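You operate a simulated robot arm through the tools that you are given. There is no shell and no other tool.

Carry out the task below with a simulated robot arm. There is one attempt and no reset: what you move stays moved.

## Task
Grip the purple tube in the vice, brush the spatter off its top and slacken the vice.
Fine: the box tube with that stripe; the wire brush goes back on the plate beside the vice; leave the tube between the jaws; leave the other tubes. What is to be rubbed or washed off counts as gone when no trace of it is left.

Only the result counts: the job must be done as asked and must still hold three seconds after the hand-in. Knocking over, shifting, dropping, spilling or breaking anything else fails it.

## Robot
A 7-joint arm with a two-finger parallel gripper, fixed in place. Base frame: the origin is at the foot of the arm, x ahead of it, y to its left, z up; the work surface is at about z = 0.868. Lengths are in m, angles in degrees, forces in N, time in s.
Its first joint turns from -149.0 to 149.0 degrees. Payload 3.43 kg.
Tool frame: the origin (TCP) lies between the finger pads and is the grasp point; the fingertips stand 0.03 m ahead of it; z points along the fingers, y is the line along which they close. Largest opening 0.094 m; finger width 0.028, thickness 0.01; the body of the gripper, 0.05 by 0.096 m, starts 0.055 m behind the TCP.
Orientation is told as [roll, pitch, yaw] about the base's x, y, z axes, in that order, counted from this pose: with the fingers straight down and closing along the base's y, the tool's x points along the base's -x, its y along +y and its z along -z.

## Interface
- The arm moves only by the tool jog_arm. Its argument "increments" is one flat list of numbers, 7 for each row, row after row: the shift along the tool's x, y, z in units of 250 mm (1.0 is 250 mm), then the turn, a rotation vector about the tool's x, y, z in units of 60 degrees (1.0 is 60 degrees), then the finger opening in m, from 0 to 0.094. In form: [dx, dy, dz, ax, ay, az, gripper, dx, dy, dz, ax, ay, az, gripper, ...]. A call has 1 to 20 rows; each row is the pose to reach, as a shift and turn from the pose commanded when the call began, along the tool's axes at that moment. A call with a number of a shift or a turn outside -1 to 1 is refused whole. Rows are played at 5 a second. More than 0.05 m and 8.6 degrees between two rows, or a gripper value outside its range, and nothing of the call is played. A pose out of reach is approached as far as the arm can. The call stops where the force on the tool passes 40 N (or 10 N more than at its start, if that is more) or the arm is blocked; 0.2 s more then pass. The fingers move at their own pace (about 0.045 m/s each) and stop on an object; they squeeze with about 34 N. The grip force told is the motor's: it shows also when the fingers shut on nothing. Time passes only in rows, and 0.2 s behind the last, so rows that repeat a pose let the fingers close. It gives the time, the measured TCP pose, the force on the tool (base axes), the opening and the grip force at its end, in the units of the frame above (readings bear some noise), with the torque about the TCP (base axes, N m) and any sound that the robot's microphone picked up.
- Cameras (640 x 400 px; columns grow to the right, rows downward): "scene" is fixed at [0.2204, 0.5012, 1.5173]; the picture's right is [-0.87, -0.49, 0.00], its down [-0.16, 0.29, -0.94] and it looks along [0.46, -0.82, -0.33] (base axes); focal length 325 px, centre (320, 200). "wrist" rides on the gripper at [0.076, 0.014, -0.103] in the tool frame; the picture's right is [-0.18, 0.98, 0.00], its down [-0.75, -0.14, -0.64] and it looks along [-0.63, -0.12, 0.77] (tool axes); focal length 243 px, centre (320, 200). There is no depth. A picture from a camera that has moved, and an enlarged one, comes with that camera's place and axes in the base frame and with its lens.
- grab_frame(camera): a new picture of that camera. It takes no simulated time.
- inspect(camera, box): a new picture of the part [left, top, right, bottom] of that camera's present view, enlarged. It takes no simulated time.
- hand_in(): hands the job in; it is judged then, once.

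Places have to be worked out from the pictures, the camera data and where the tool is seen. Open the gripper and draw the arm clear of the work before you hand the job in, unless the task says otherwise.

The tools are called after "Emit:" by a JSON object that holds its "api" and its "payload". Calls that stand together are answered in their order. jog_arm: Moves the arm, as the interface text tells. Its arguments: {"type":"object","properties":{"increments":{"type":"array"}},"required":["increments"]} The other tools are called the same way: grab_frame (camera) takes a picture; inspect (camera, box) takes an enlarged picture of a part of a camera's view; hand_in () hands the job in.

At the start:

```text
clock: 0.0
ee_pos: [0.6641, -0.7311, 1.2198]
orientation: [0.1, 0.0, 0.0]
force: [-0.1, 0.2, -0.5]
torque: [-0.01, -0.01, 0.01]
finger_gap: 0.0939
grip_force: 0.1
```

scene: 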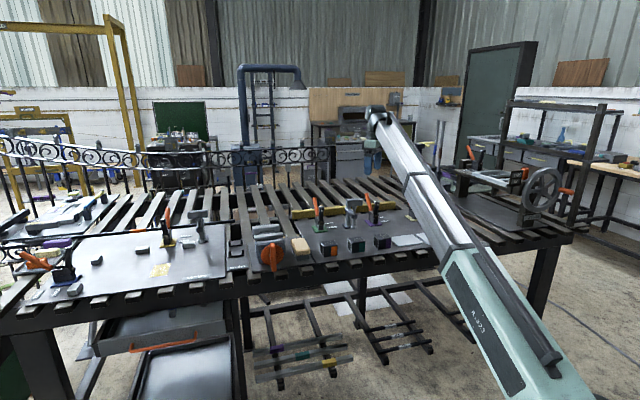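
wrist: 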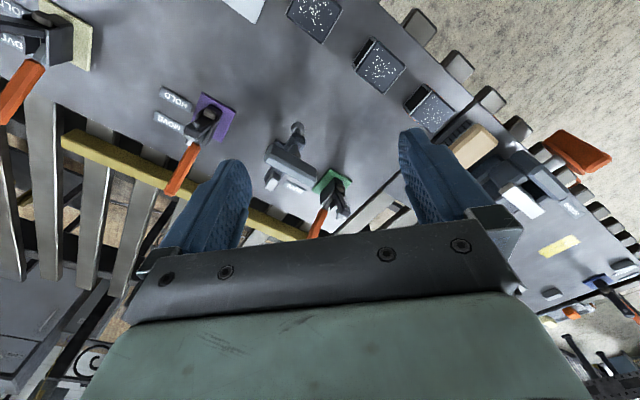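

I start by looking closer at the bench from both cameras to identify the tubes, the vice and the brush.

Emit:
{"api": "inspect", "payload": {"camera": "scene", "box": [220, 180, 460, 300]}}

Emit:
{"api": "inspect", "payload": {"camera": "wrist", "box": [240, 0, 640, 250]}}

Emit:
{"api": "inspect", "payload": {"camera": "scene", "box": [0, 180, 240, 300]}}

Emit:
{"api": "inspect", "payload": {"camera": "wrist", "box": [0, 0, 400, 250]}}

```text
2.67 times, centred on (340, 240) of scene
camera zoom: at [0.2204, 0.5012, 1.5173], right [-0.87, -0.49, 0.0], down [-0.16, 0.29, -0.94], along [0.46, -0.82, -0.33], focal length 868 px, centre (267, 93)
```

zoom: 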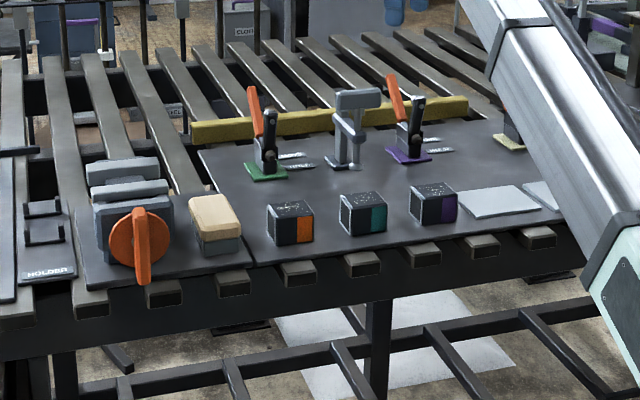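

```text
1.60 times, centred on (440, 125) of wrist
camera zoom: at [0.5873, -0.7181, 1.3236], right [0.18, 0.98, 0.0], down [0.75, -0.14, 0.64], along [0.63, -0.12, -0.77], focal length 388 px, centre (128, 320)
```

zoom: 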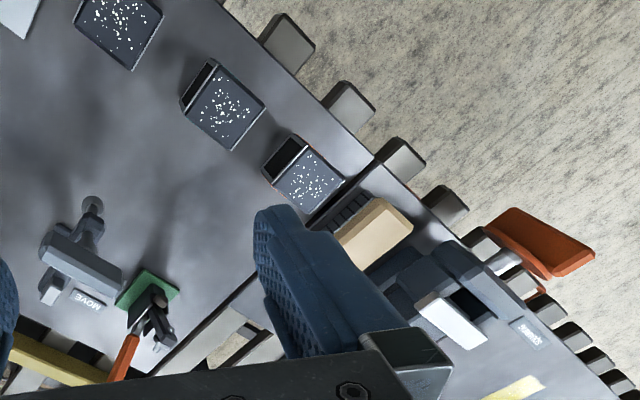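

```text
2.67 times, centred on (120, 240) of scene
camera zoom: at [0.2204, 0.5012, 1.5173], right [-0.87, -0.49, 0.0], down [-0.16, 0.29, -0.94], along [0.46, -0.82, -0.33], focal length 868 px, centre (853, 93)
```

zoom: 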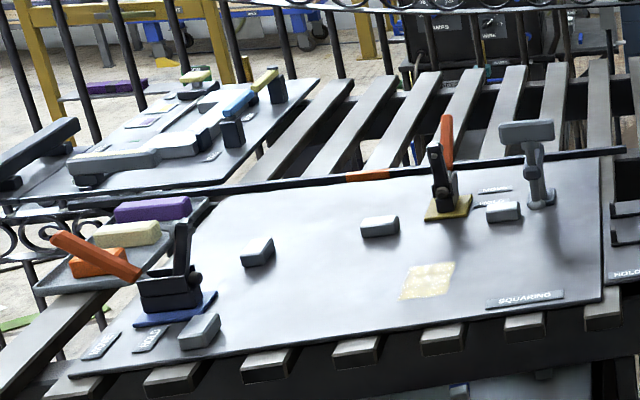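

```text
1.60 times, centred on (200, 125) of wrist
camera zoom: at [0.5873, -0.7181, 1.3236], right [0.18, 0.98, 0.0], down [0.75, -0.14, 0.64], along [0.63, -0.12, -0.77], focal length 388 px, centre (512, 320)
```

zoom: 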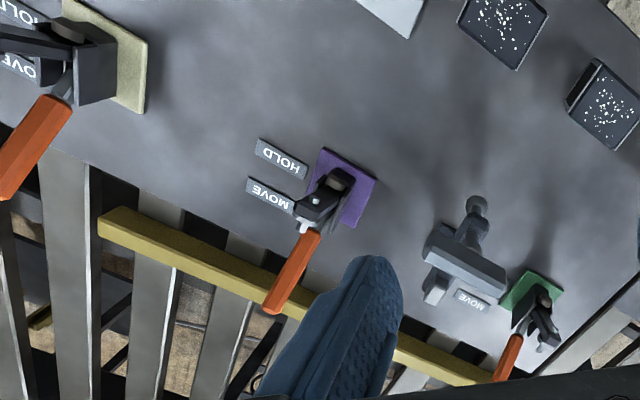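

The three spattered box tubes stand in a row (orange about [0.75,-0.56], teal [0.68,-0.645], purple [0.605,-0.73]); the vice with the orange handle and the brush is further along to about [0.9,-0.38]. I move the arm high over toward the vice to see it better.

Emit:
{"api": "jog_arm", "payload": {"increments": [-0.053, 0.133, 0, 0, 0, 0, 0.094, -0.107, 0.267, 0, 0, 0, 0, 0.094, -0.16, 0.4, 0, 0, 0, 0, 0.094, -0.213, 0.533, 0, 0, 0, 0, 0.094, -0.267, 0.667, 0, 0, 0, 0, 0.094, -0.32, 0.8, 0, 0, 0, 0, 0.094]}}

Emit:
{"api": "grab_frame", "payload": {"camera": "wrist"}}

Emit:
{"api": "grab_frame", "payload": {"camera": "scene"}}

```text
clock: 1.5
ee_pos: [0.7441, -0.5311, 1.2194]
orientation: [-0.5, -0.5, 0.6]
force: [-2.0, -9.3, -0.4]
torque: [1.17, -0.42, 0.8]
finger_gap: 0.094
grip_force: 0.0
stopped in row 6: the force on the tool passed its limit at 46 N (the readings are from after the stop); the commanded pose is now the measured one
```

```text
taken
camera wrist: at [0.6664, -0.5177, 1.3217], right [0.17, 0.99, -0.01], down [0.75, -0.13, 0.65], along [0.64, -0.12, -0.76], focal length 243 px, centre (320, 200)
```

wrist: 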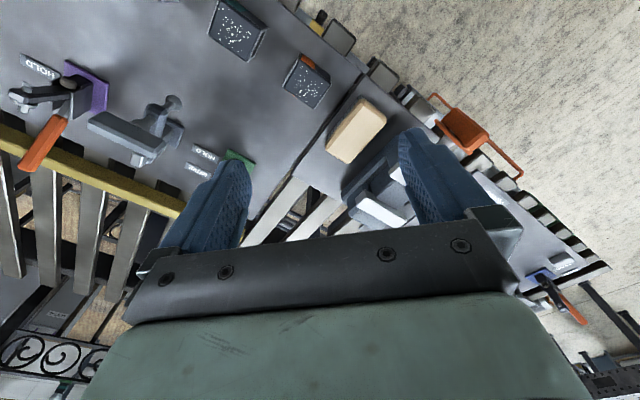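

```text
taken
```

scene: 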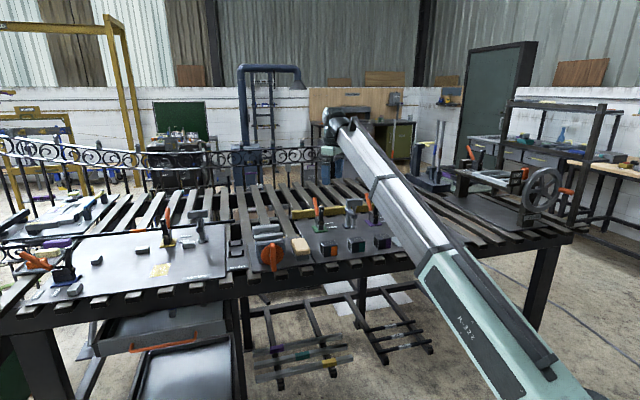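

The arm stopped at the target (a jolt from quick stopping, apparently, nothing near). I look at the vice and brush close up.

Emit:
{"api": "inspect", "payload": {"camera": "wrist", "box": [280, 50, 600, 250]}}

Emit:
{"api": "inspect", "payload": {"camera": "scene", "box": [220, 200, 340, 275]}}

Emit:
{"api": "inspect", "payload": {"camera": "scene", "box": [300, 190, 420, 265]}}

```text
2.00 times, centred on (440, 150) of wrist
camera zoom: at [0.6664, -0.5177, 1.3217], right [0.17, 0.99, -0.01], down [0.75, -0.13, 0.65], along [0.64, -0.12, -0.76], focal length 485 px, centre (80, 300)
```

zoom: 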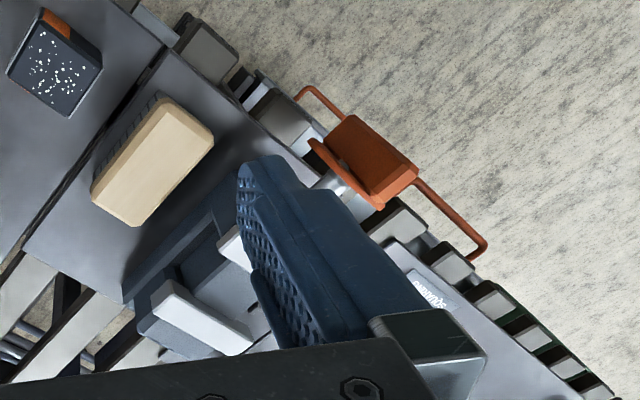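

```text
5.33 times, centred on (280, 238) of scene
camera zoom: at [0.2204, 0.5012, 1.5173], right [-0.87, -0.49, 0.0], down [-0.16, 0.29, -0.94], along [0.46, -0.82, -0.33], focal length 1735 px, centre (533, 0)
```

zoom: 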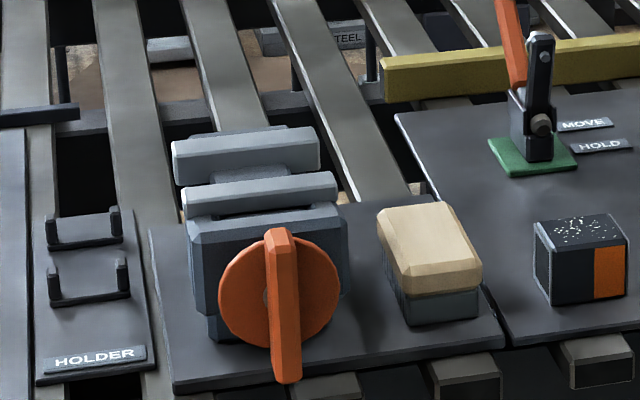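

```text
5.33 times, centred on (360, 228) of scene
camera zoom: at [0.2204, 0.5012, 1.5173], right [-0.87, -0.49, 0.0], down [-0.16, 0.29, -0.94], along [0.46, -0.82, -0.33], focal length 1735 px, centre (107, 53)
```

zoom: 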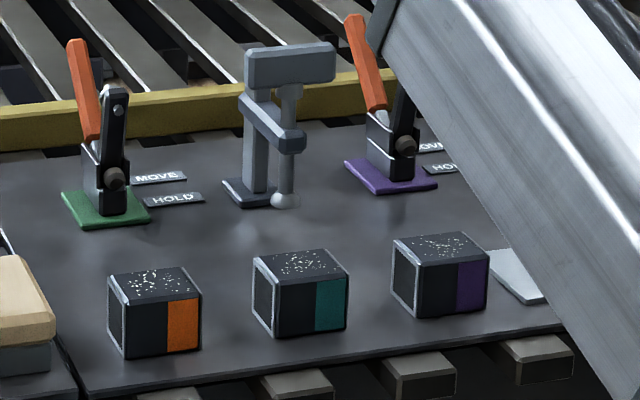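

The vice's orange knob (with a fin) is at about [0.885,-0.33,0.94], facing the arm; the brush is the beige-topped block beside the vice. I turn the tool by about -47° so it lines up with the bench and move gently over to the vice for a clear look.

Emit:
{"api": "jog_arm", "payload": {"increments": [-0.006, 0.0103, 0, 0, 0, 0.0156, 0.094, -0.0225, 0.0388, 0, 0, 0, 0.0588, 0.094, -0.0474, 0.0817, 0, 0, 0, 0.124, 0.094, -0.0787, 0.1357, 0, 0, 0, 0.2056, 0.094, -0.114, 0.1965, 0, 0, 0, 0.298, 0.094, -0.152, 0.262, 0, 0, 0, 0.397, 0.094, -0.19, 0.3275, 0, 0, 0, 0.496, 0.094, -0.225, 0.388, 0, 0, 0, 0.588, 0.094, -0.2566, 0.442, 0, 0, 0, 0.67, 0.094, -0.2815, 0.485, 0, 0, 0, 0.735, 0.094, -0.298, 0.5135, 0, 0, 0, 0.778, 0.094, -0.304, 0.524, 0, 0, 0, 0.794, 0.094, -0.304, 0.524, 0, 0, 0, 0.794, 0.094]}}

Emit:
{"api": "grab_frame", "payload": {"camera": "wrist"}}

Emit:
{"api": "grab_frame", "payload": {"camera": "scene"}}

```text
clock: 1.9
ee_pos: [0.7437, -0.5302, 1.2196]
orientation: [-0.6, -0.3, 0.8]
force: [-2.8, -10.0, 0.2]
torque: [1.24, -0.4, 0.84]
finger_gap: 0.0939
grip_force: 0.0
stopped in row 1: the force on the tool passed its limit at 52 N (the readings are from after the stop); the commanded pose is now the measured one
```

```text
taken
camera wrist: at [0.6674, -0.5164, 1.3216], right [0.17, 0.99, -0.01], down [0.75, -0.12, 0.65], along [0.64, -0.12, -0.76], focal length 243 px, centre (320, 200)
```

wrist: 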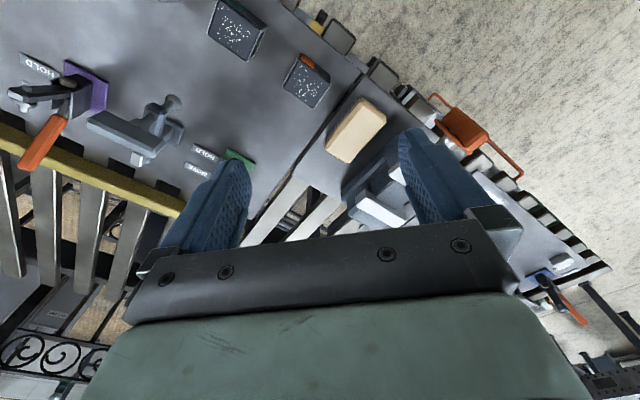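

```text
taken
```

scene: 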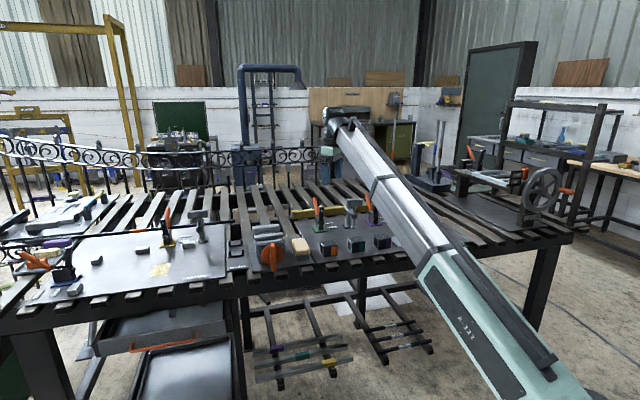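

The reading shows a real contact: about 10 N pushing toward -y at a point ~0.12 m above the TCP on the base side. I look closely at the gripper in the scene view to see what touches.

Emit:
{"api": "inspect", "payload": {"camera": "scene", "box": [280, 80, 440, 180]}}

Emit:
{"api": "inspect", "payload": {"camera": "scene", "box": [300, 90, 380, 140]}}

```text
4.00 times, centred on (360, 130) of scene
camera zoom: at [0.2204, 0.5012, 1.5173], right [-0.87, -0.49, 0.0], down [-0.16, 0.29, -0.94], along [0.46, -0.82, -0.33], focal length 1301 px, centre (160, 480)
```

zoom: 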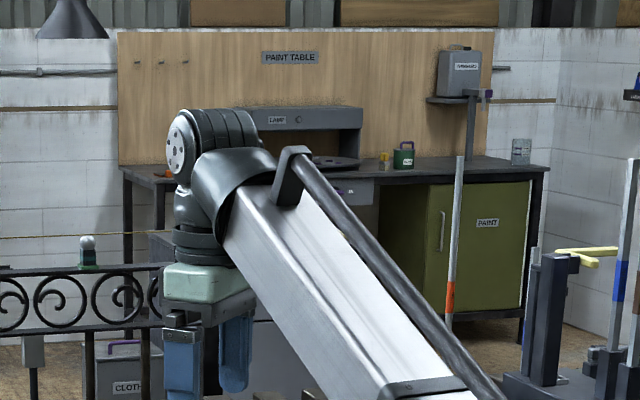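

```text
8.00 times, centred on (340, 115) of scene
camera zoom: at [0.2204, 0.5012, 1.5173], right [-0.87, -0.49, 0.0], down [-0.16, 0.29, -0.94], along [0.46, -0.82, -0.33], focal length 2602 px, centre (160, 880)
```

zoom: 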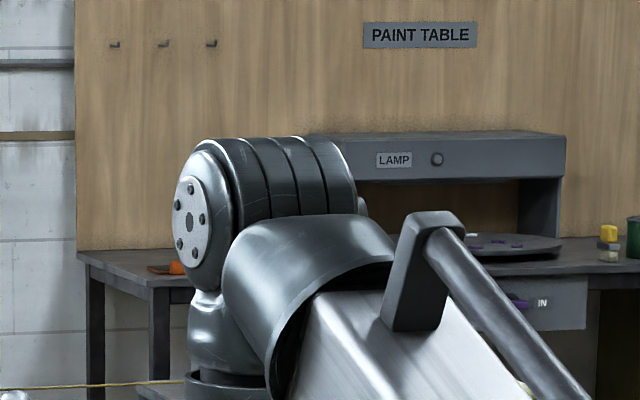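

It is the gripper flange touching the arm's own forearm (tool too high and too close in). I back the tool outward and lower, which flattens the forearm.

Emit:
{"api": "jog_arm", "payload": {"increments": [-0.03, -0.025, 0.01, 0, 0, 0, 0.094, -0.07, -0.055, 0.04, 0, 0, 0, 0.094, -0.1, -0.08, 0.1, 0, 0, 0, 0.094, -0.12, -0.09, 0.17, 0, 0, 0, 0.094, -0.12, -0.09, 0.25, 0, 0, 0, 0.094, -0.12, -0.09, 0.32, 0, 0, 0, 0.094, -0.12, -0.09, 0.37, 0, 0, 0, 0.094, -0.12, -0.09, 0.4, 0, 0, 0, 0.094, -0.12, -0.09, 0.4, 0, 0, 0, 0.094]}}

Emit:
{"api": "grab_frame", "payload": {"camera": "wrist"}}

Emit:
{"api": "grab_frame", "payload": {"camera": "scene"}}

```text
clock: 3.9
ee_pos: [0.7754, -0.5519, 1.1198]
orientation: [-0.6, -0.3, 0.6]
force: [0.0, -0.1, -0.1]
torque: [-0.01, 0.02, -0.02]
finger_gap: 0.0943
grip_force: 0.1
```

```text
taken
camera wrist: at [0.6981, -0.5391, 1.2218], right [0.17, 0.98, -0.01], down [0.75, -0.13, 0.65], along [0.64, -0.12, -0.76], focal length 243 px, centre (320, 200)
```

wrist: 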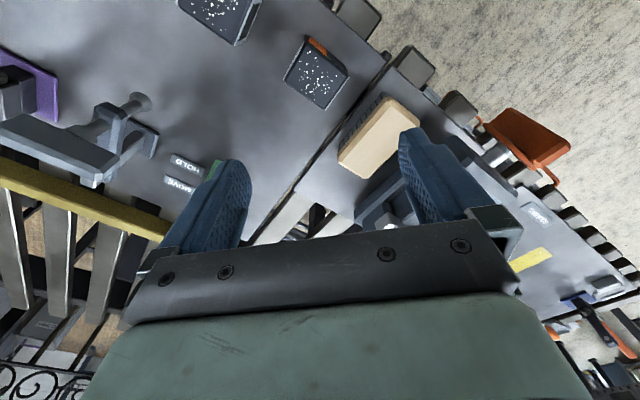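

```text
taken
```

scene: 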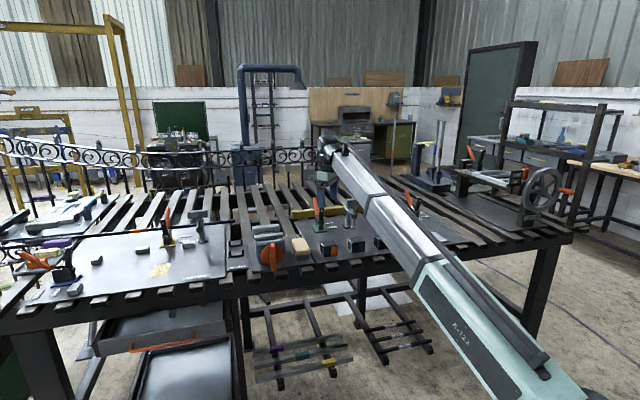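

Contact gone at z=1.12. Now I turn the tool about -45° (bench angle from the plate seam) and move slowly over toward the vice.

Emit:
{"api": "jog_arm", "payload": {"increments": [-0.008, 0.014, 0, 0, 0, 0.02, 0.094, -0.03, 0.05, 0, 0, 0, 0.07, 0.094, -0.06, 0.1, 0, 0, 0, 0.14, 0.094, -0.095, 0.16, 0, 0, 0, 0.23, 0.094, -0.13, 0.23, 0, 0, 0, 0.33, 0.094, -0.17, 0.3, 0, 0, 0, 0.43, 0.094, -0.205, 0.36, 0, 0, 0, 0.53, 0.094, -0.24, 0.42, 0, 0, 0, 0.62, 0.094, -0.27, 0.47, 0, 0, 0, 0.69, 0.094, -0.29, 0.51, 0, 0, 0, 0.74, 0.094, -0.3, 0.528, 0, 0, 0, 0.76, 0.094, -0.3, 0.528, 0, 0, 0, 0.76, 0.094]}}

Emit:
{"api": "grab_frame", "payload": {"camera": "wrist"}}

Emit:
{"api": "grab_frame", "payload": {"camera": "scene"}}

```text
clock: 6.5
ee_pos: [0.8489, -0.4197, 1.1183]
orientation: [0.0, -0.6, -45.0]
force: [-0.8, -0.4, 0.3]
torque: [-0.03, 0.01, 0.03]
finger_gap: 0.0938
grip_force: 0.1
```

```text
taken
camera wrist: at [0.8044, -0.3557, 1.2207], right [0.83, 0.56, 0.0], down [0.43, -0.63, 0.65], along [0.37, -0.54, -0.76], focal length 243 px, centre (320, 200)
```

wrist: 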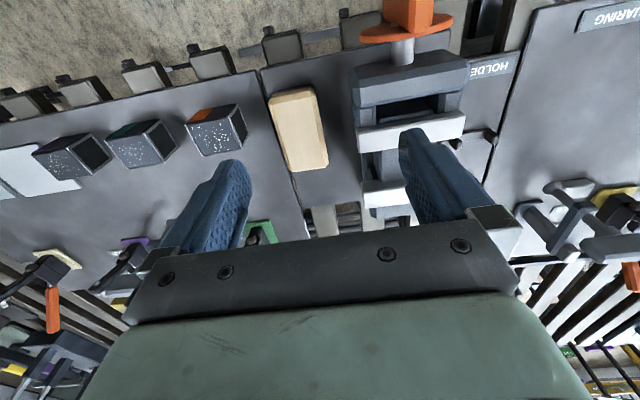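

```text
taken
```

scene: 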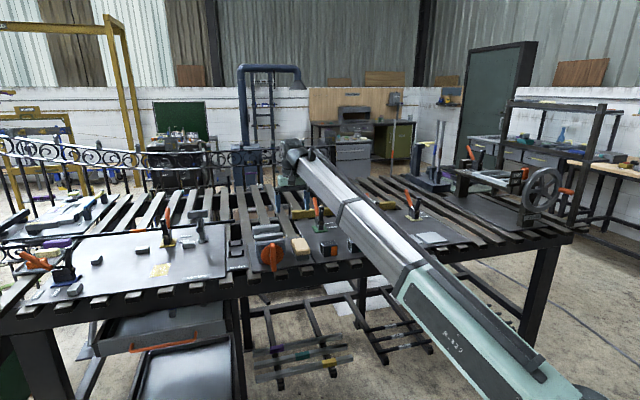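

Emit:
{"api": "inspect", "payload": {"camera": "wrist", "box": [240, 0, 560, 200]}}

Emit:
{"api": "inspect", "payload": {"camera": "wrist", "box": [340, 20, 500, 120]}}

Emit:
{"api": "inspect", "payload": {"camera": "wrist", "box": [0, 40, 320, 240]}}

```text
2.00 times, centred on (400, 100) of wrist
camera zoom: at [0.8044, -0.3557, 1.2207], right [0.83, 0.56, 0.0], down [0.43, -0.63, 0.65], along [0.37, -0.54, -0.76], focal length 485 px, centre (160, 400)
```

zoom: 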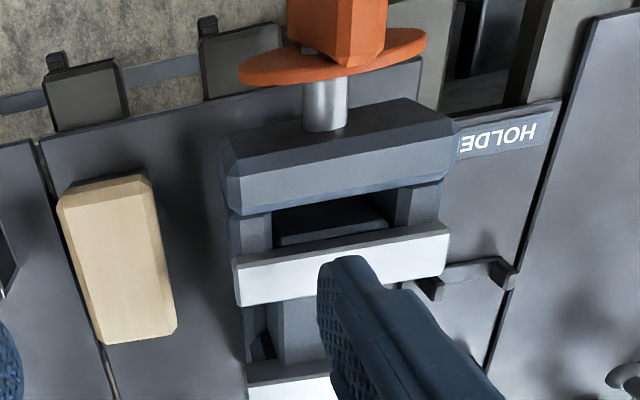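

```text
4.00 times, centred on (420, 70) of wrist
camera zoom: at [0.8044, -0.3557, 1.2207], right [0.83, 0.56, 0.0], down [0.43, -0.63, 0.65], along [0.37, -0.54, -0.76], focal length 970 px, centre (-80, 720)
```

zoom: 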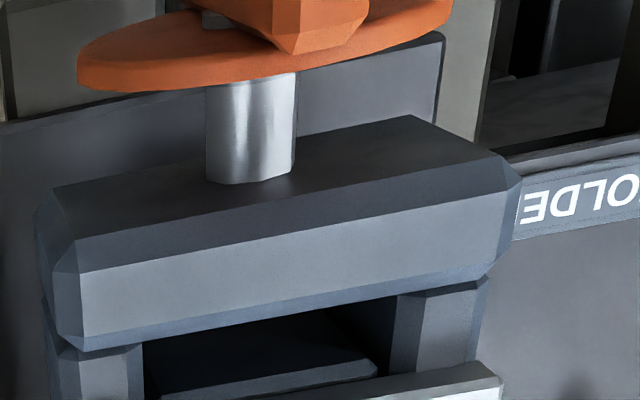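

```text
2.00 times, centred on (160, 140) of wrist
camera zoom: at [0.8044, -0.3557, 1.2207], right [0.83, 0.56, 0.0], down [0.43, -0.63, 0.65], along [0.37, -0.54, -0.76], focal length 485 px, centre (640, 320)
```

zoom: 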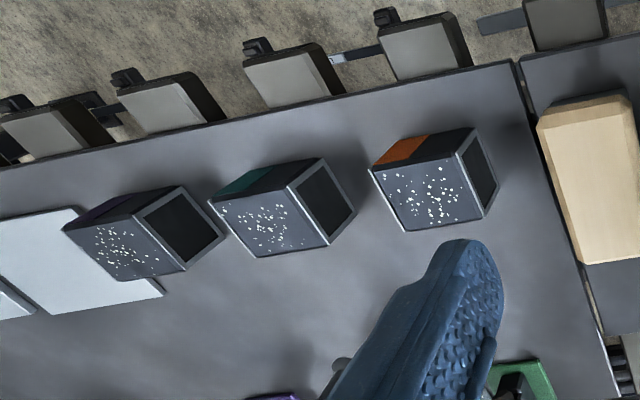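

The vice lies at about [0.96,-0.41] with two light jaw bars; tubes are about 0.06 long (along the bench) and 0.045 wide. I move a bit further out so that the jaws come into view between the fingers, also levelling the tool.

Emit:
{"api": "jog_arm", "payload": {"increments": [-0.006, 0.02, 0, 0.001, 0.001, 0, 0.094, -0.02, 0.08, 0, 0.003, 0.003, 0, 0.094, -0.045, 0.16, 0, 0.005, 0.005, 0, 0.094, -0.07, 0.24, 0, 0.006, 0.006, 0, 0.094, -0.09, 0.32, 0, 0.007, 0.007, 0, 0.094, -0.107, 0.375, 0, 0.007, 0.007, 0, 0.094, -0.113, 0.396, 0, 0.007, 0.007, 0, 0.094, -0.113, 0.396, 0, 0.007, 0.007, 0, 0.094]}}

Emit:
{"api": "grab_frame", "payload": {"camera": "wrist"}}

Emit:
{"api": "inspect", "payload": {"camera": "wrist", "box": [160, 20, 480, 220]}}

Emit:
{"api": "inspect", "payload": {"camera": "scene", "box": [230, 130, 390, 230]}}

```text
clock: 8.3
ee_pos: [0.939, -0.3701, 1.118]
orientation: [-0.6, -0.2, -45.0]
force: [0.4, -0.5, 0.0]
torque: [0.0, -0.03, 0.02]
finger_gap: 0.0939
grip_force: 0.1
```

```text
taken
camera wrist: at [0.8953, -0.3056, 1.2211], right [0.82, 0.57, -0.01], down [0.44, -0.63, 0.65], along [0.36, -0.54, -0.76], focal length 243 px, centre (320, 200)
```

wrist: 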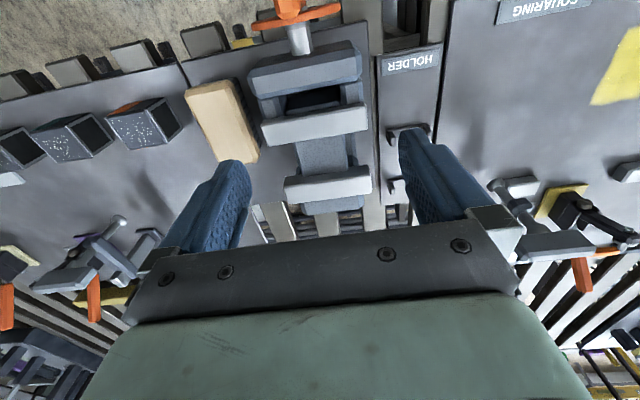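

```text
2.00 times, centred on (320, 120) of wrist
camera zoom: at [0.8953, -0.3056, 1.2211], right [0.82, 0.57, -0.01], down [0.44, -0.63, 0.65], along [0.36, -0.54, -0.76], focal length 485 px, centre (320, 360)
```

zoom: 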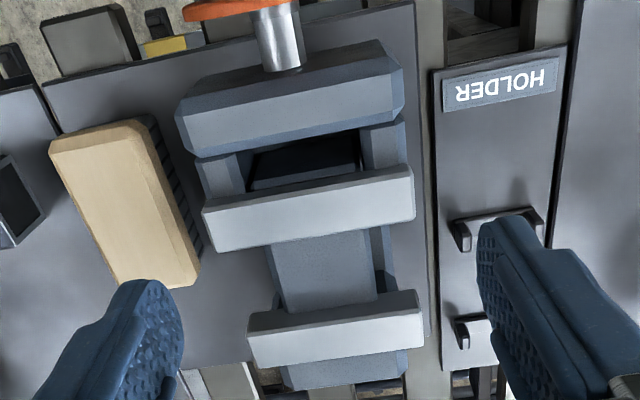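

```text
4.00 times, centred on (310, 180) of scene
camera zoom: at [0.2204, 0.5012, 1.5173], right [-0.87, -0.49, 0.0], down [-0.16, 0.29, -0.94], along [0.46, -0.82, -0.33], focal length 1301 px, centre (360, 280)
```

zoom: 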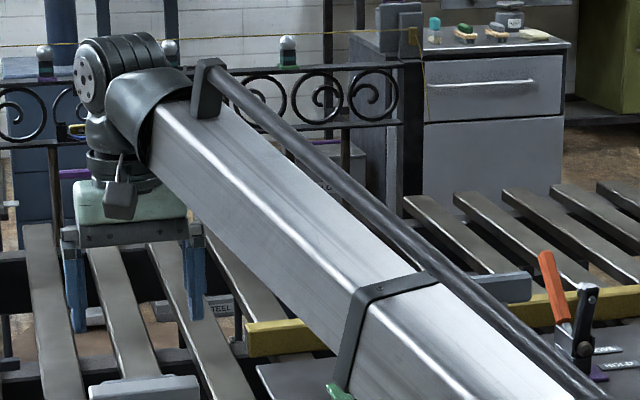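

Clear view of the vice now: front block with screw, front jaw bar, a bed between, and the rear jaw bar. I enlarge it to measure edges.

Emit:
{"api": "inspect", "payload": {"camera": "wrist", "box": [240, 80, 400, 180]}}

Emit:
{"api": "inspect", "payload": {"camera": "wrist", "box": [240, 130, 400, 230]}}

Emit:
{"api": "inspect", "payload": {"camera": "wrist", "box": [160, 20, 320, 120]}}

```text
4.00 times, centred on (320, 130) of wrist
camera zoom: at [0.8953, -0.3056, 1.2211], right [0.82, 0.57, -0.01], down [0.44, -0.63, 0.65], along [0.36, -0.54, -0.76], focal length 970 px, centre (320, 480)
```

zoom: 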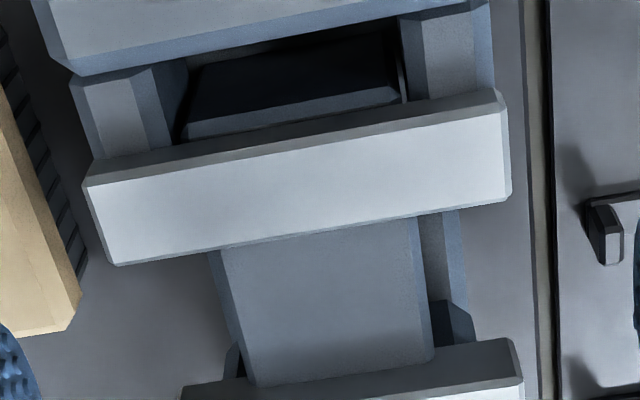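

```text
4.00 times, centred on (320, 180) of wrist
camera zoom: at [0.8953, -0.3056, 1.2211], right [0.82, 0.57, -0.01], down [0.44, -0.63, 0.65], along [0.36, -0.54, -0.76], focal length 970 px, centre (320, 280)
```

zoom: 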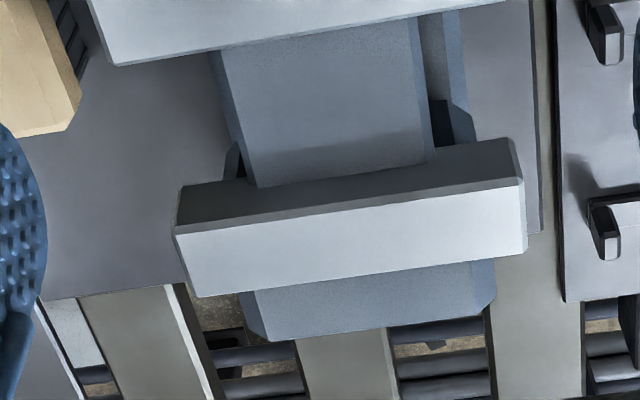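

```text
4.00 times, centred on (240, 70) of wrist
camera zoom: at [0.8953, -0.3056, 1.2211], right [0.82, 0.57, -0.01], down [0.44, -0.63, 0.65], along [0.36, -0.54, -0.76], focal length 970 px, centre (640, 720)
```

zoom: 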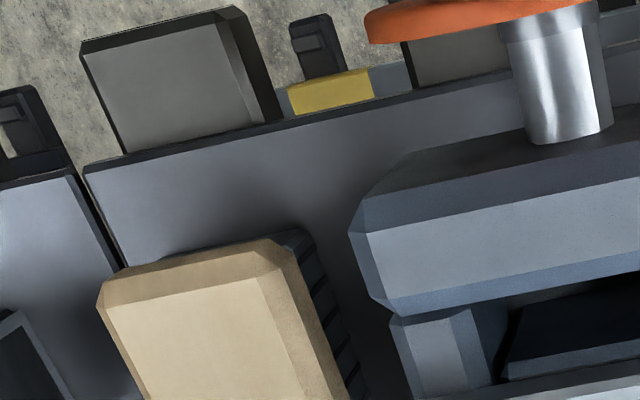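

I take a strongly enlarged scene view of the vice to fix the heights.

Emit:
{"api": "inspect", "payload": {"camera": "scene", "box": [240, 215, 320, 265]}}

Emit:
{"api": "inspect", "payload": {"camera": "scene", "box": [225, 215, 305, 265]}}

Emit:
{"api": "inspect", "payload": {"camera": "scene", "box": [310, 220, 410, 282]}}

```text
8.00 times, centred on (280, 240) of scene
camera zoom: at [0.2204, 0.5012, 1.5173], right [-0.87, -0.49, 0.0], down [-0.16, 0.29, -0.94], along [0.46, -0.82, -0.33], focal length 2602 px, centre (640, -120)
```

zoom: 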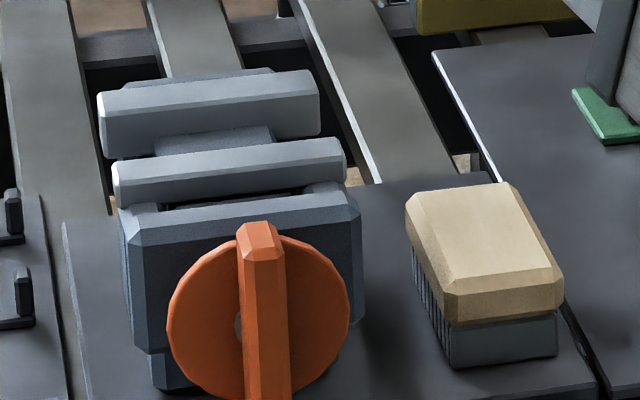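

```text
8.00 times, centred on (265, 240) of scene
camera zoom: at [0.2204, 0.5012, 1.5173], right [-0.87, -0.49, 0.0], down [-0.16, 0.29, -0.94], along [0.46, -0.82, -0.33], focal length 2602 px, centre (760, -120)
```

zoom: 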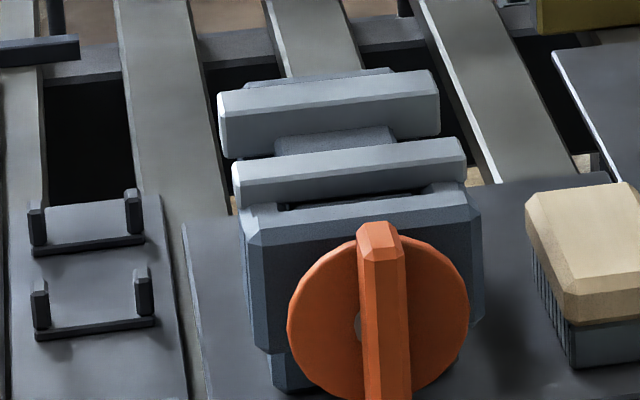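

```text
6.40 times, centred on (360, 251) of scene
camera zoom: at [0.2204, 0.5012, 1.5173], right [-0.87, -0.49, 0.0], down [-0.16, 0.29, -0.94], along [0.46, -0.82, -0.33], focal length 2082 px, centre (64, -126)
```

zoom: 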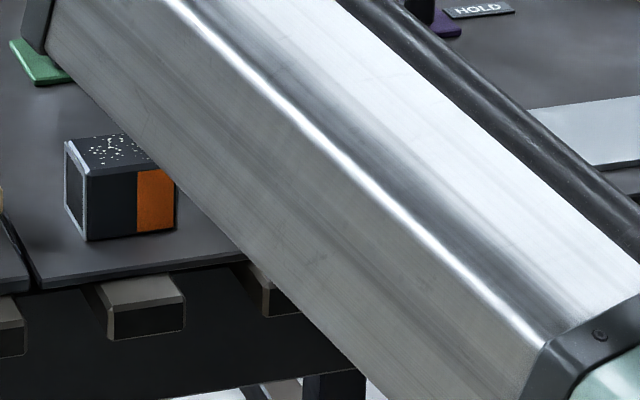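

From two wrist poses I get: jaw tops z≈0.976, jaw gap ≈0.061 m centred near [0.980,-0.428], bed between the jaws at z≈0.957. That is about 1.07 m from the base, so I test whether a vertical tool reaches it (at height 1.12).

Emit:
{"api": "jog_arm", "payload": {"increments": [-0.015, -0.003, 0, -0.001, 0, 0, 0.094, -0.06, -0.01, 0, -0.004, 0.001, 0, 0.094, -0.12, -0.02, 0, -0.006, 0.002, 0, 0.094, -0.18, -0.03, 0, -0.008, 0.003, 0, 0.094, -0.23, -0.04, 0, -0.01, 0.0033, 0, 0.094, -0.265, -0.047, 0, -0.01, 0.0033, 0, 0.094, -0.279, -0.049, 0, -0.01, 0.0033, 0, 0.094, -0.279, -0.049, 0, -0.01, 0.0033, 0, 0.094]}}

Emit:
{"api": "grab_frame", "payload": {"camera": "wrist"}}

Emit:
{"api": "grab_frame", "payload": {"camera": "scene"}}

```text
clock: 10.1
ee_pos: [0.9786, -0.4286, 1.1188]
orientation: [-0.1, 0.1, -45.0]
force: [0.8, -0.5, 0.4]
torque: [0.02, 0.0, -0.01]
finger_gap: 0.094
grip_force: 0.1
```

```text
taken
camera wrist: at [0.9357, -0.3648, 1.2221], right [0.82, 0.57, 0.0], down [0.43, -0.63, 0.64], along [0.36, -0.53, -0.77], focal length 243 px, centre (320, 200)
```

wrist: 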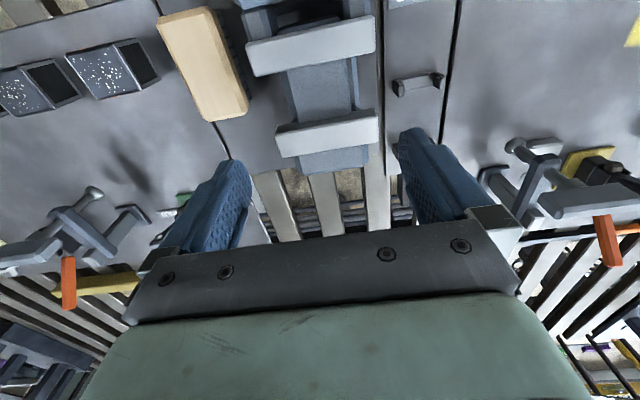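

```text
taken
```

scene: 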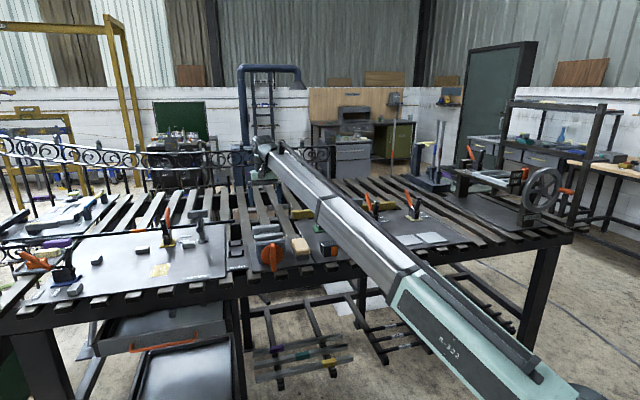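

The arm reaches above the gap. I take another enlarged picture from here to refine the jaw and bed positions, and the brush.

Emit:
{"api": "inspect", "payload": {"camera": "wrist", "box": [240, 0, 400, 100]}}

Emit:
{"api": "inspect", "payload": {"camera": "wrist", "box": [240, 90, 400, 190]}}

Emit:
{"api": "inspect", "payload": {"camera": "wrist", "box": [120, 0, 280, 100]}}

Emit:
{"api": "inspect", "payload": {"camera": "wrist", "box": [0, 20, 160, 120]}}

```text
4.00 times, centred on (320, 50) of wrist
camera zoom: at [0.9357, -0.3648, 1.2221], right [0.82, 0.57, 0.0], down [0.43, -0.63, 0.64], along [0.36, -0.53, -0.77], focal length 970 px, centre (320, 800)
```

zoom: 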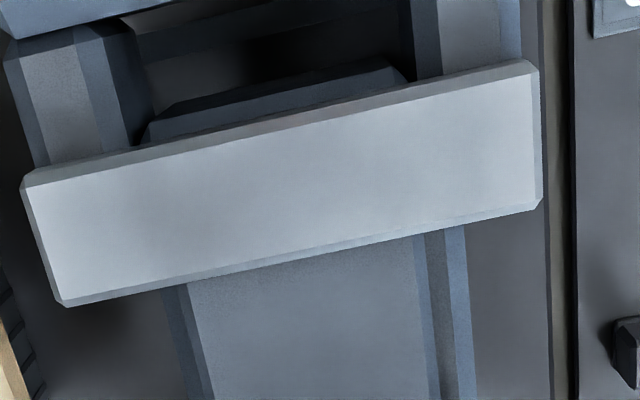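

```text
4.00 times, centred on (320, 140) of wrist
camera zoom: at [0.9357, -0.3648, 1.2221], right [0.82, 0.57, 0.0], down [0.43, -0.63, 0.64], along [0.36, -0.53, -0.77], focal length 970 px, centre (320, 440)
```

zoom: 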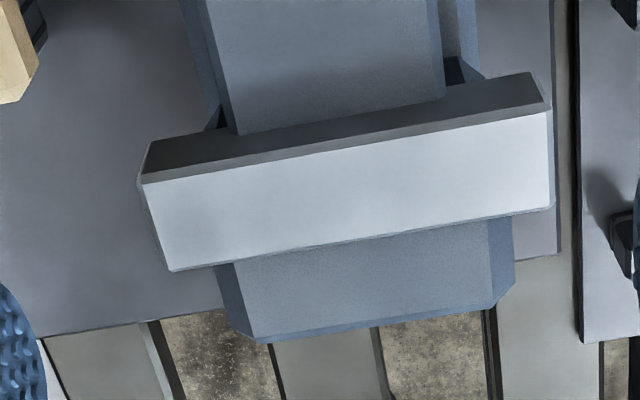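

```text
4.00 times, centred on (200, 50) of wrist
camera zoom: at [0.9357, -0.3648, 1.2221], right [0.82, 0.57, 0.0], down [0.43, -0.63, 0.64], along [0.36, -0.53, -0.77], focal length 970 px, centre (800, 800)
```

zoom: 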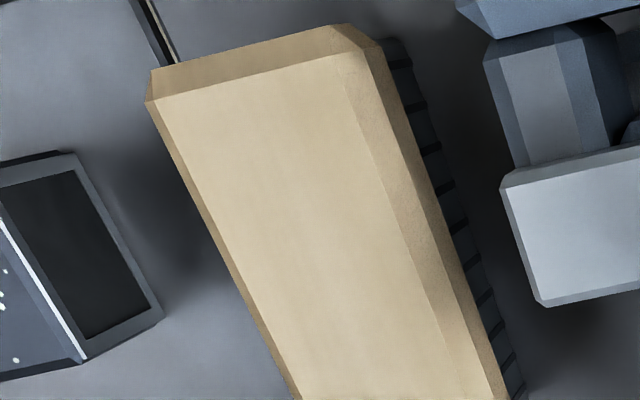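

```text
4.00 times, centred on (80, 70) of wrist
camera zoom: at [0.9357, -0.3648, 1.2221], right [0.82, 0.57, 0.0], down [0.43, -0.63, 0.64], along [0.36, -0.53, -0.77], focal length 970 px, centre (1280, 720)
```

zoom: 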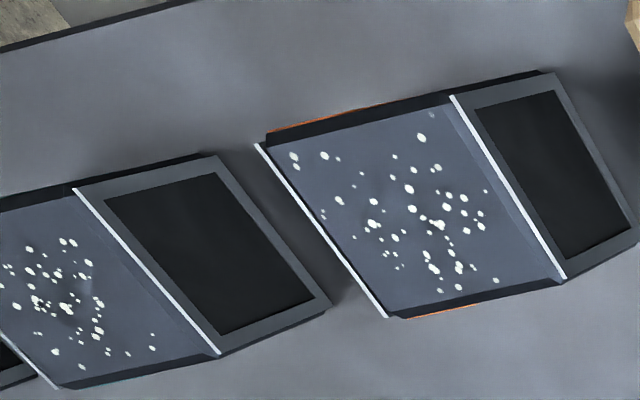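

Refined: gap centre [0.978,-0.426] (bench at 45°), bed z≈0.96, jaw tops ≈0.98; tubes about 0.060×0.047×0.047 standing on z≈0.87. Now I travel along the bench toward the purple tube (est. [0.616,-0.715]), first half at constant height.

Emit:
{"api": "jog_arm", "payload": {"increments": [0.003, -0.026, 0, 0, 0, 0, 0.094, 0.011, -0.095, 0, 0, 0, 0, 0.094, 0.023, -0.198, 0, 0, 0, 0, 0.094, 0.038, -0.323, 0, 0, 0, 0, 0.094, 0.054, -0.459, 0, 0, 0, 0, 0.094, 0.07, -0.595, 0, 0, 0, 0, 0.094, 0.085, -0.72, 0, 0, 0, 0, 0.094, 0.097, -0.823, 0, 0, 0, 0, 0.094, 0.105, -0.892, 0, 0, 0, 0, 0.094, 0.108, -0.918, 0, 0, 0, 0, 0.094, 0.108, -0.918, 0, 0, 0, 0, 0.094]}}

Emit:
{"api": "grab_frame", "payload": {"camera": "wrist"}}

Emit:
{"api": "inspect", "payload": {"camera": "wrist", "box": [0, 0, 320, 200]}}

Emit:
{"api": "inspect", "payload": {"camera": "wrist", "box": [320, 0, 640, 200]}}

```text
clock: 12.5
ee_pos: [0.7988, -0.5696, 1.119]
orientation: [0.0, 0.0, -45.0]
force: [0.8, -0.7, 0.5]
torque: [-0.03, -0.01, -0.01]
finger_gap: 0.0941
grip_force: 0.1
```

```text
taken
camera wrist: at [0.7542, -0.5079, 1.2221], right [0.82, 0.57, 0.0], down [0.43, -0.63, 0.64], along [0.36, -0.53, -0.77], focal length 243 px, centre (320, 200)
```

wrist: 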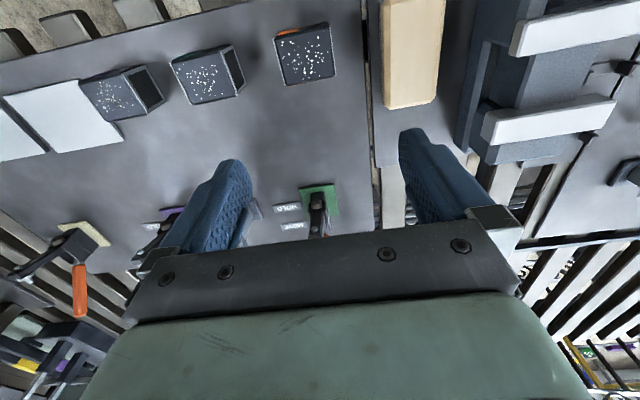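

```text
2.00 times, centred on (160, 100) of wrist
camera zoom: at [0.7542, -0.5079, 1.2221], right [0.82, 0.57, 0.0], down [0.43, -0.63, 0.64], along [0.36, -0.53, -0.77], focal length 485 px, centre (640, 400)
```

zoom: 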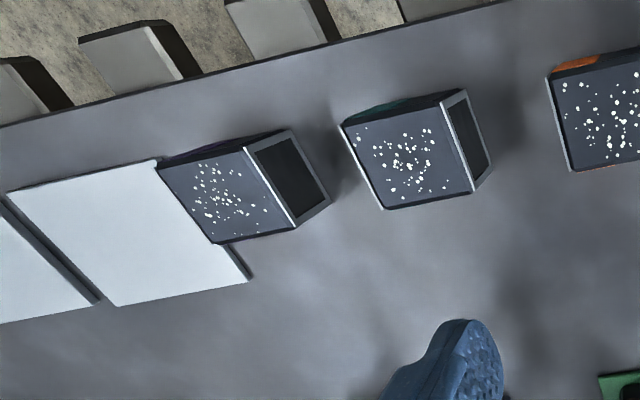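

```text
2.00 times, centred on (480, 100) of wrist
camera zoom: at [0.7542, -0.5079, 1.2221], right [0.82, 0.57, 0.0], down [0.43, -0.63, 0.64], along [0.36, -0.53, -0.77], focal length 485 px, centre (0, 400)
```

zoom: 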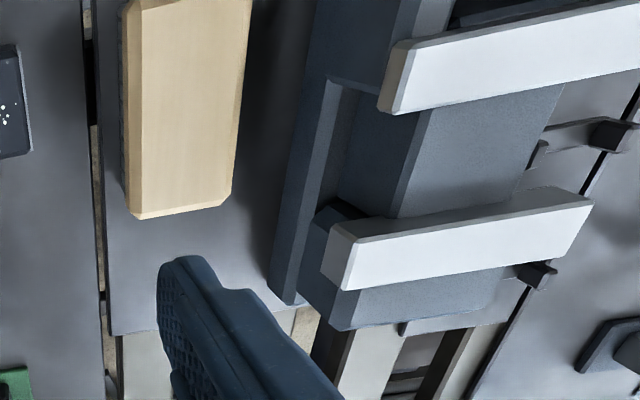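

Purple tube top centre is at about [0.6025,-0.727], its sides along 45°, with ~0.038 m free on the sheet side. I move over it and down to z≈1.06 with the fingers set to 0.084.

Emit:
{"api": "jog_arm", "payload": {"increments": [0.003, -0.028, 0.005, 0, 0, 0, 0.09, 0.011, -0.104, 0.02, 0, 0, 0, 0.088, 0.024, -0.216, 0.045, 0, 0, 0, 0.086, 0.039, -0.352, 0.08, 0, 0, 0, 0.084, 0.055, -0.5, 0.12, 0, 0, 0, 0.084, 0.071, -0.648, 0.155, 0, 0, 0, 0.084, 0.086, -0.784, 0.19, 0, 0, 0, 0.084, 0.098, -0.896, 0.215, 0, 0, 0, 0.084, 0.107, -0.972, 0.23, 0, 0, 0, 0.084, 0.11, -1.0, 0.236, 0, 0, 0, 0.084, 0.11, -1.0, 0.236, 0, 0, 0, 0.084]}}

Emit:
{"api": "grab_frame", "payload": {"camera": "wrist"}}

Emit:
{"api": "inspect", "payload": {"camera": "wrist", "box": [200, 30, 440, 180]}}

Emit:
{"api": "inspect", "payload": {"camera": "scene", "box": [320, 190, 440, 265]}}

```text
clock: 14.9
ee_pos: [0.6017, -0.7278, 1.06]
orientation: [0.0, 0.1, -44.9]
force: [0.2, 0.2, -0.1]
torque: [0.0, 0.0, 0.03]
finger_gap: 0.0841
grip_force: 0.1
```

```text
taken
camera wrist: at [0.5577, -0.6652, 1.1626], right [0.82, 0.57, 0.0], down [0.43, -0.63, 0.64], along [0.36, -0.53, -0.77], focal length 243 px, centre (320, 200)
```

wrist: 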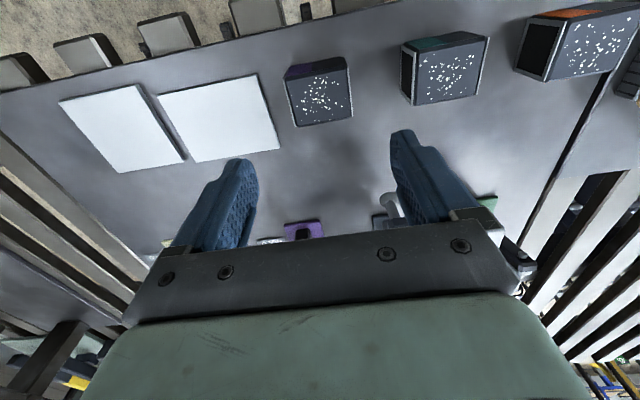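

```text
2.67 times, centred on (320, 105) of wrist
camera zoom: at [0.5577, -0.6652, 1.1626], right [0.82, 0.57, 0.0], down [0.43, -0.63, 0.64], along [0.36, -0.53, -0.77], focal length 647 px, centre (320, 453)
```

zoom: 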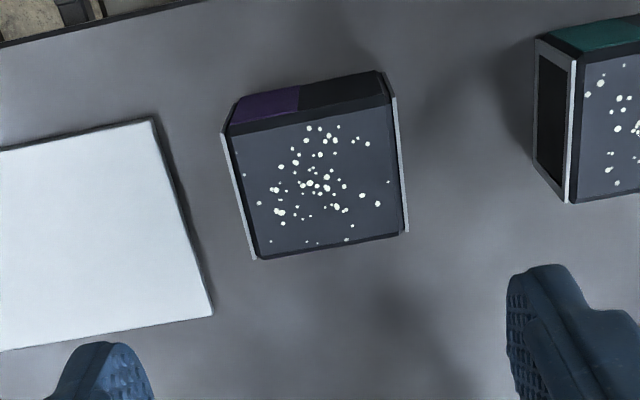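

```text
5.33 times, centred on (380, 228) of scene
camera zoom: at [0.2204, 0.5012, 1.5173], right [-0.87, -0.49, 0.0], down [-0.16, 0.29, -0.94], along [0.46, -0.82, -0.33], focal length 1735 px, centre (0, 53)
```

zoom: 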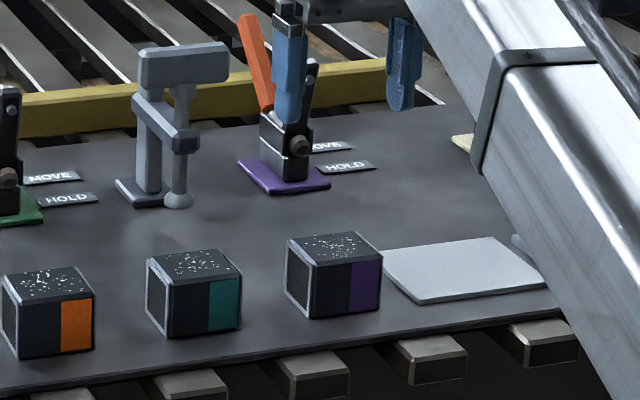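

The tube is straight under the TCP ([0.6017,-0.7286], top z≈0.917). I descend to z≈0.907 with fingers straddling its ends.

Emit:
{"api": "jog_arm", "payload": {"increments": [0, 0, 0.026, 0, 0, 0, 0.084, 0, 0, 0.095, 0, 0, 0, 0.084, 0, 0, 0.193, 0, 0, 0, 0.084, 0, 0, 0.306, 0, 0, 0, 0.084, 0, 0, 0.418, 0, 0, 0, 0.084, 0, 0, 0.516, 0, 0, 0, 0.084, 0, 0, 0.585, 0, 0, 0, 0.084, 0, 0, 0.612, 0, 0, 0, 0.084, 0, 0, 0.612, 0, 0, 0, 0.084]}}

Emit:
{"api": "grab_frame", "payload": {"camera": "wrist"}}

Emit:
{"api": "inspect", "payload": {"camera": "scene", "box": [320, 190, 440, 265]}}

```text
clock: 16.9
ee_pos: [0.6023, -0.7285, 0.9061]
orientation: [0.0, -0.1, -45.0]
force: [0.5, -0.3, -0.6]
torque: [0.0, -0.04, -0.02]
finger_gap: 0.0841
grip_force: 0.0
```

```text
taken
camera wrist: at [0.558, -0.6653, 1.0096], right [0.82, 0.57, 0.0], down [0.43, -0.63, 0.64], along [0.36, -0.53, -0.77], focal length 243 px, centre (320, 200)
```

wrist: 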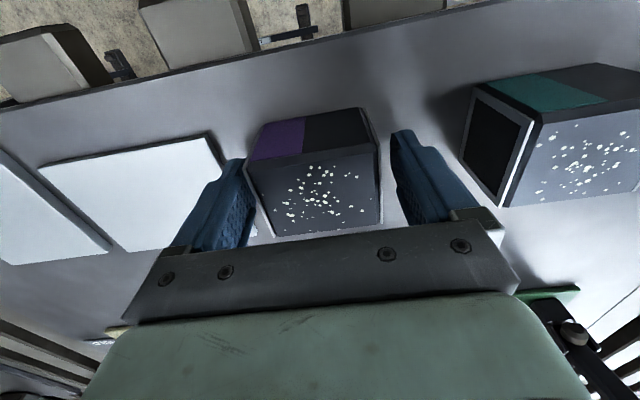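

```text
5.33 times, centred on (380, 228) of scene
camera zoom: at [0.2204, 0.5012, 1.5173], right [-0.87, -0.49, 0.0], down [-0.16, 0.29, -0.94], along [0.46, -0.82, -0.33], focal length 1735 px, centre (0, 53)
```

zoom: 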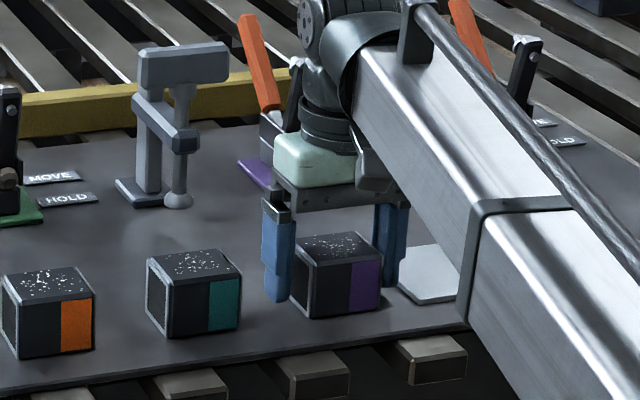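

Fingers straddle the tube. I close the gripper on it.

Emit:
{"api": "jog_arm", "payload": {"increments": [0, 0, 0, 0, 0, 0, 0.066, 0, 0, 0, 0, 0, 0, 0.05, 0, 0, 0, 0, 0, 0, 0.04, 0, 0, 0, 0, 0, 0, 0.04, 0, 0, 0, 0, 0, 0, 0.04]}}

Emit:
{"api": "grab_frame", "payload": {"camera": "wrist"}}

```text
clock: 18.1
ee_pos: [0.6018, -0.7288, 0.9074]
orientation: [0.0, -0.1, -45.0]
force: [-0.3, -0.1, -0.1]
torque: [-0.06, -0.01, 0.01]
finger_gap: 0.064
grip_force: 34.1
```

```text
taken
camera wrist: at [0.558, -0.6654, 1.0098], right [0.82, 0.57, 0.0], down [0.43, -0.63, 0.64], along [0.36, -0.53, -0.77], focal length 243 px, centre (320, 200)
```

wrist: 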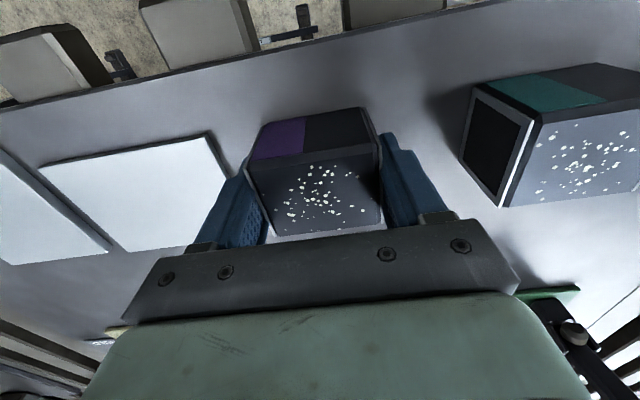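

Gripped (gap 0.064, 34 N). I check the contact closely before lifting.

Emit:
{"api": "inspect", "payload": {"camera": "wrist", "box": [180, 80, 460, 255]}}

Emit:
{"api": "inspect", "payload": {"camera": "scene", "box": [355, 215, 415, 253]}}

```text
2.29 times, centred on (320, 168) of wrist
camera zoom: at [0.558, -0.6654, 1.0098], right [0.82, 0.57, 0.0], down [0.43, -0.63, 0.64], along [0.36, -0.53, -0.77], focal length 555 px, centre (320, 274)
```

zoom: 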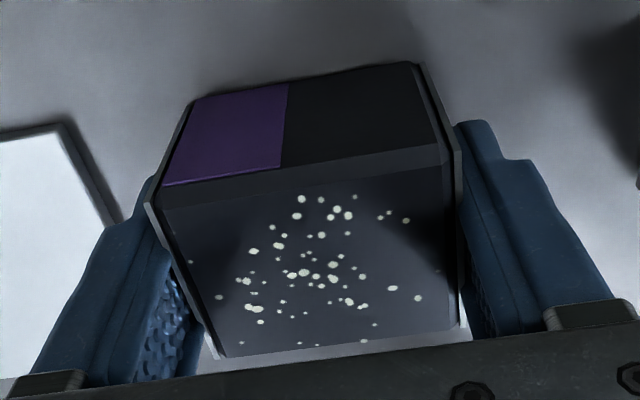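

```text
10.53 times, centred on (385, 234) of scene
camera zoom: at [0.2204, 0.5012, 1.5173], right [-0.87, -0.49, 0.0], down [-0.16, 0.29, -0.94], along [0.46, -0.82, -0.33], focal length 3424 px, centre (-364, -158)
```

zoom: 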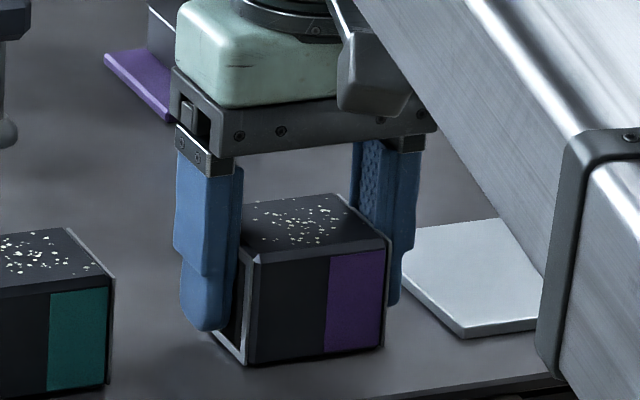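

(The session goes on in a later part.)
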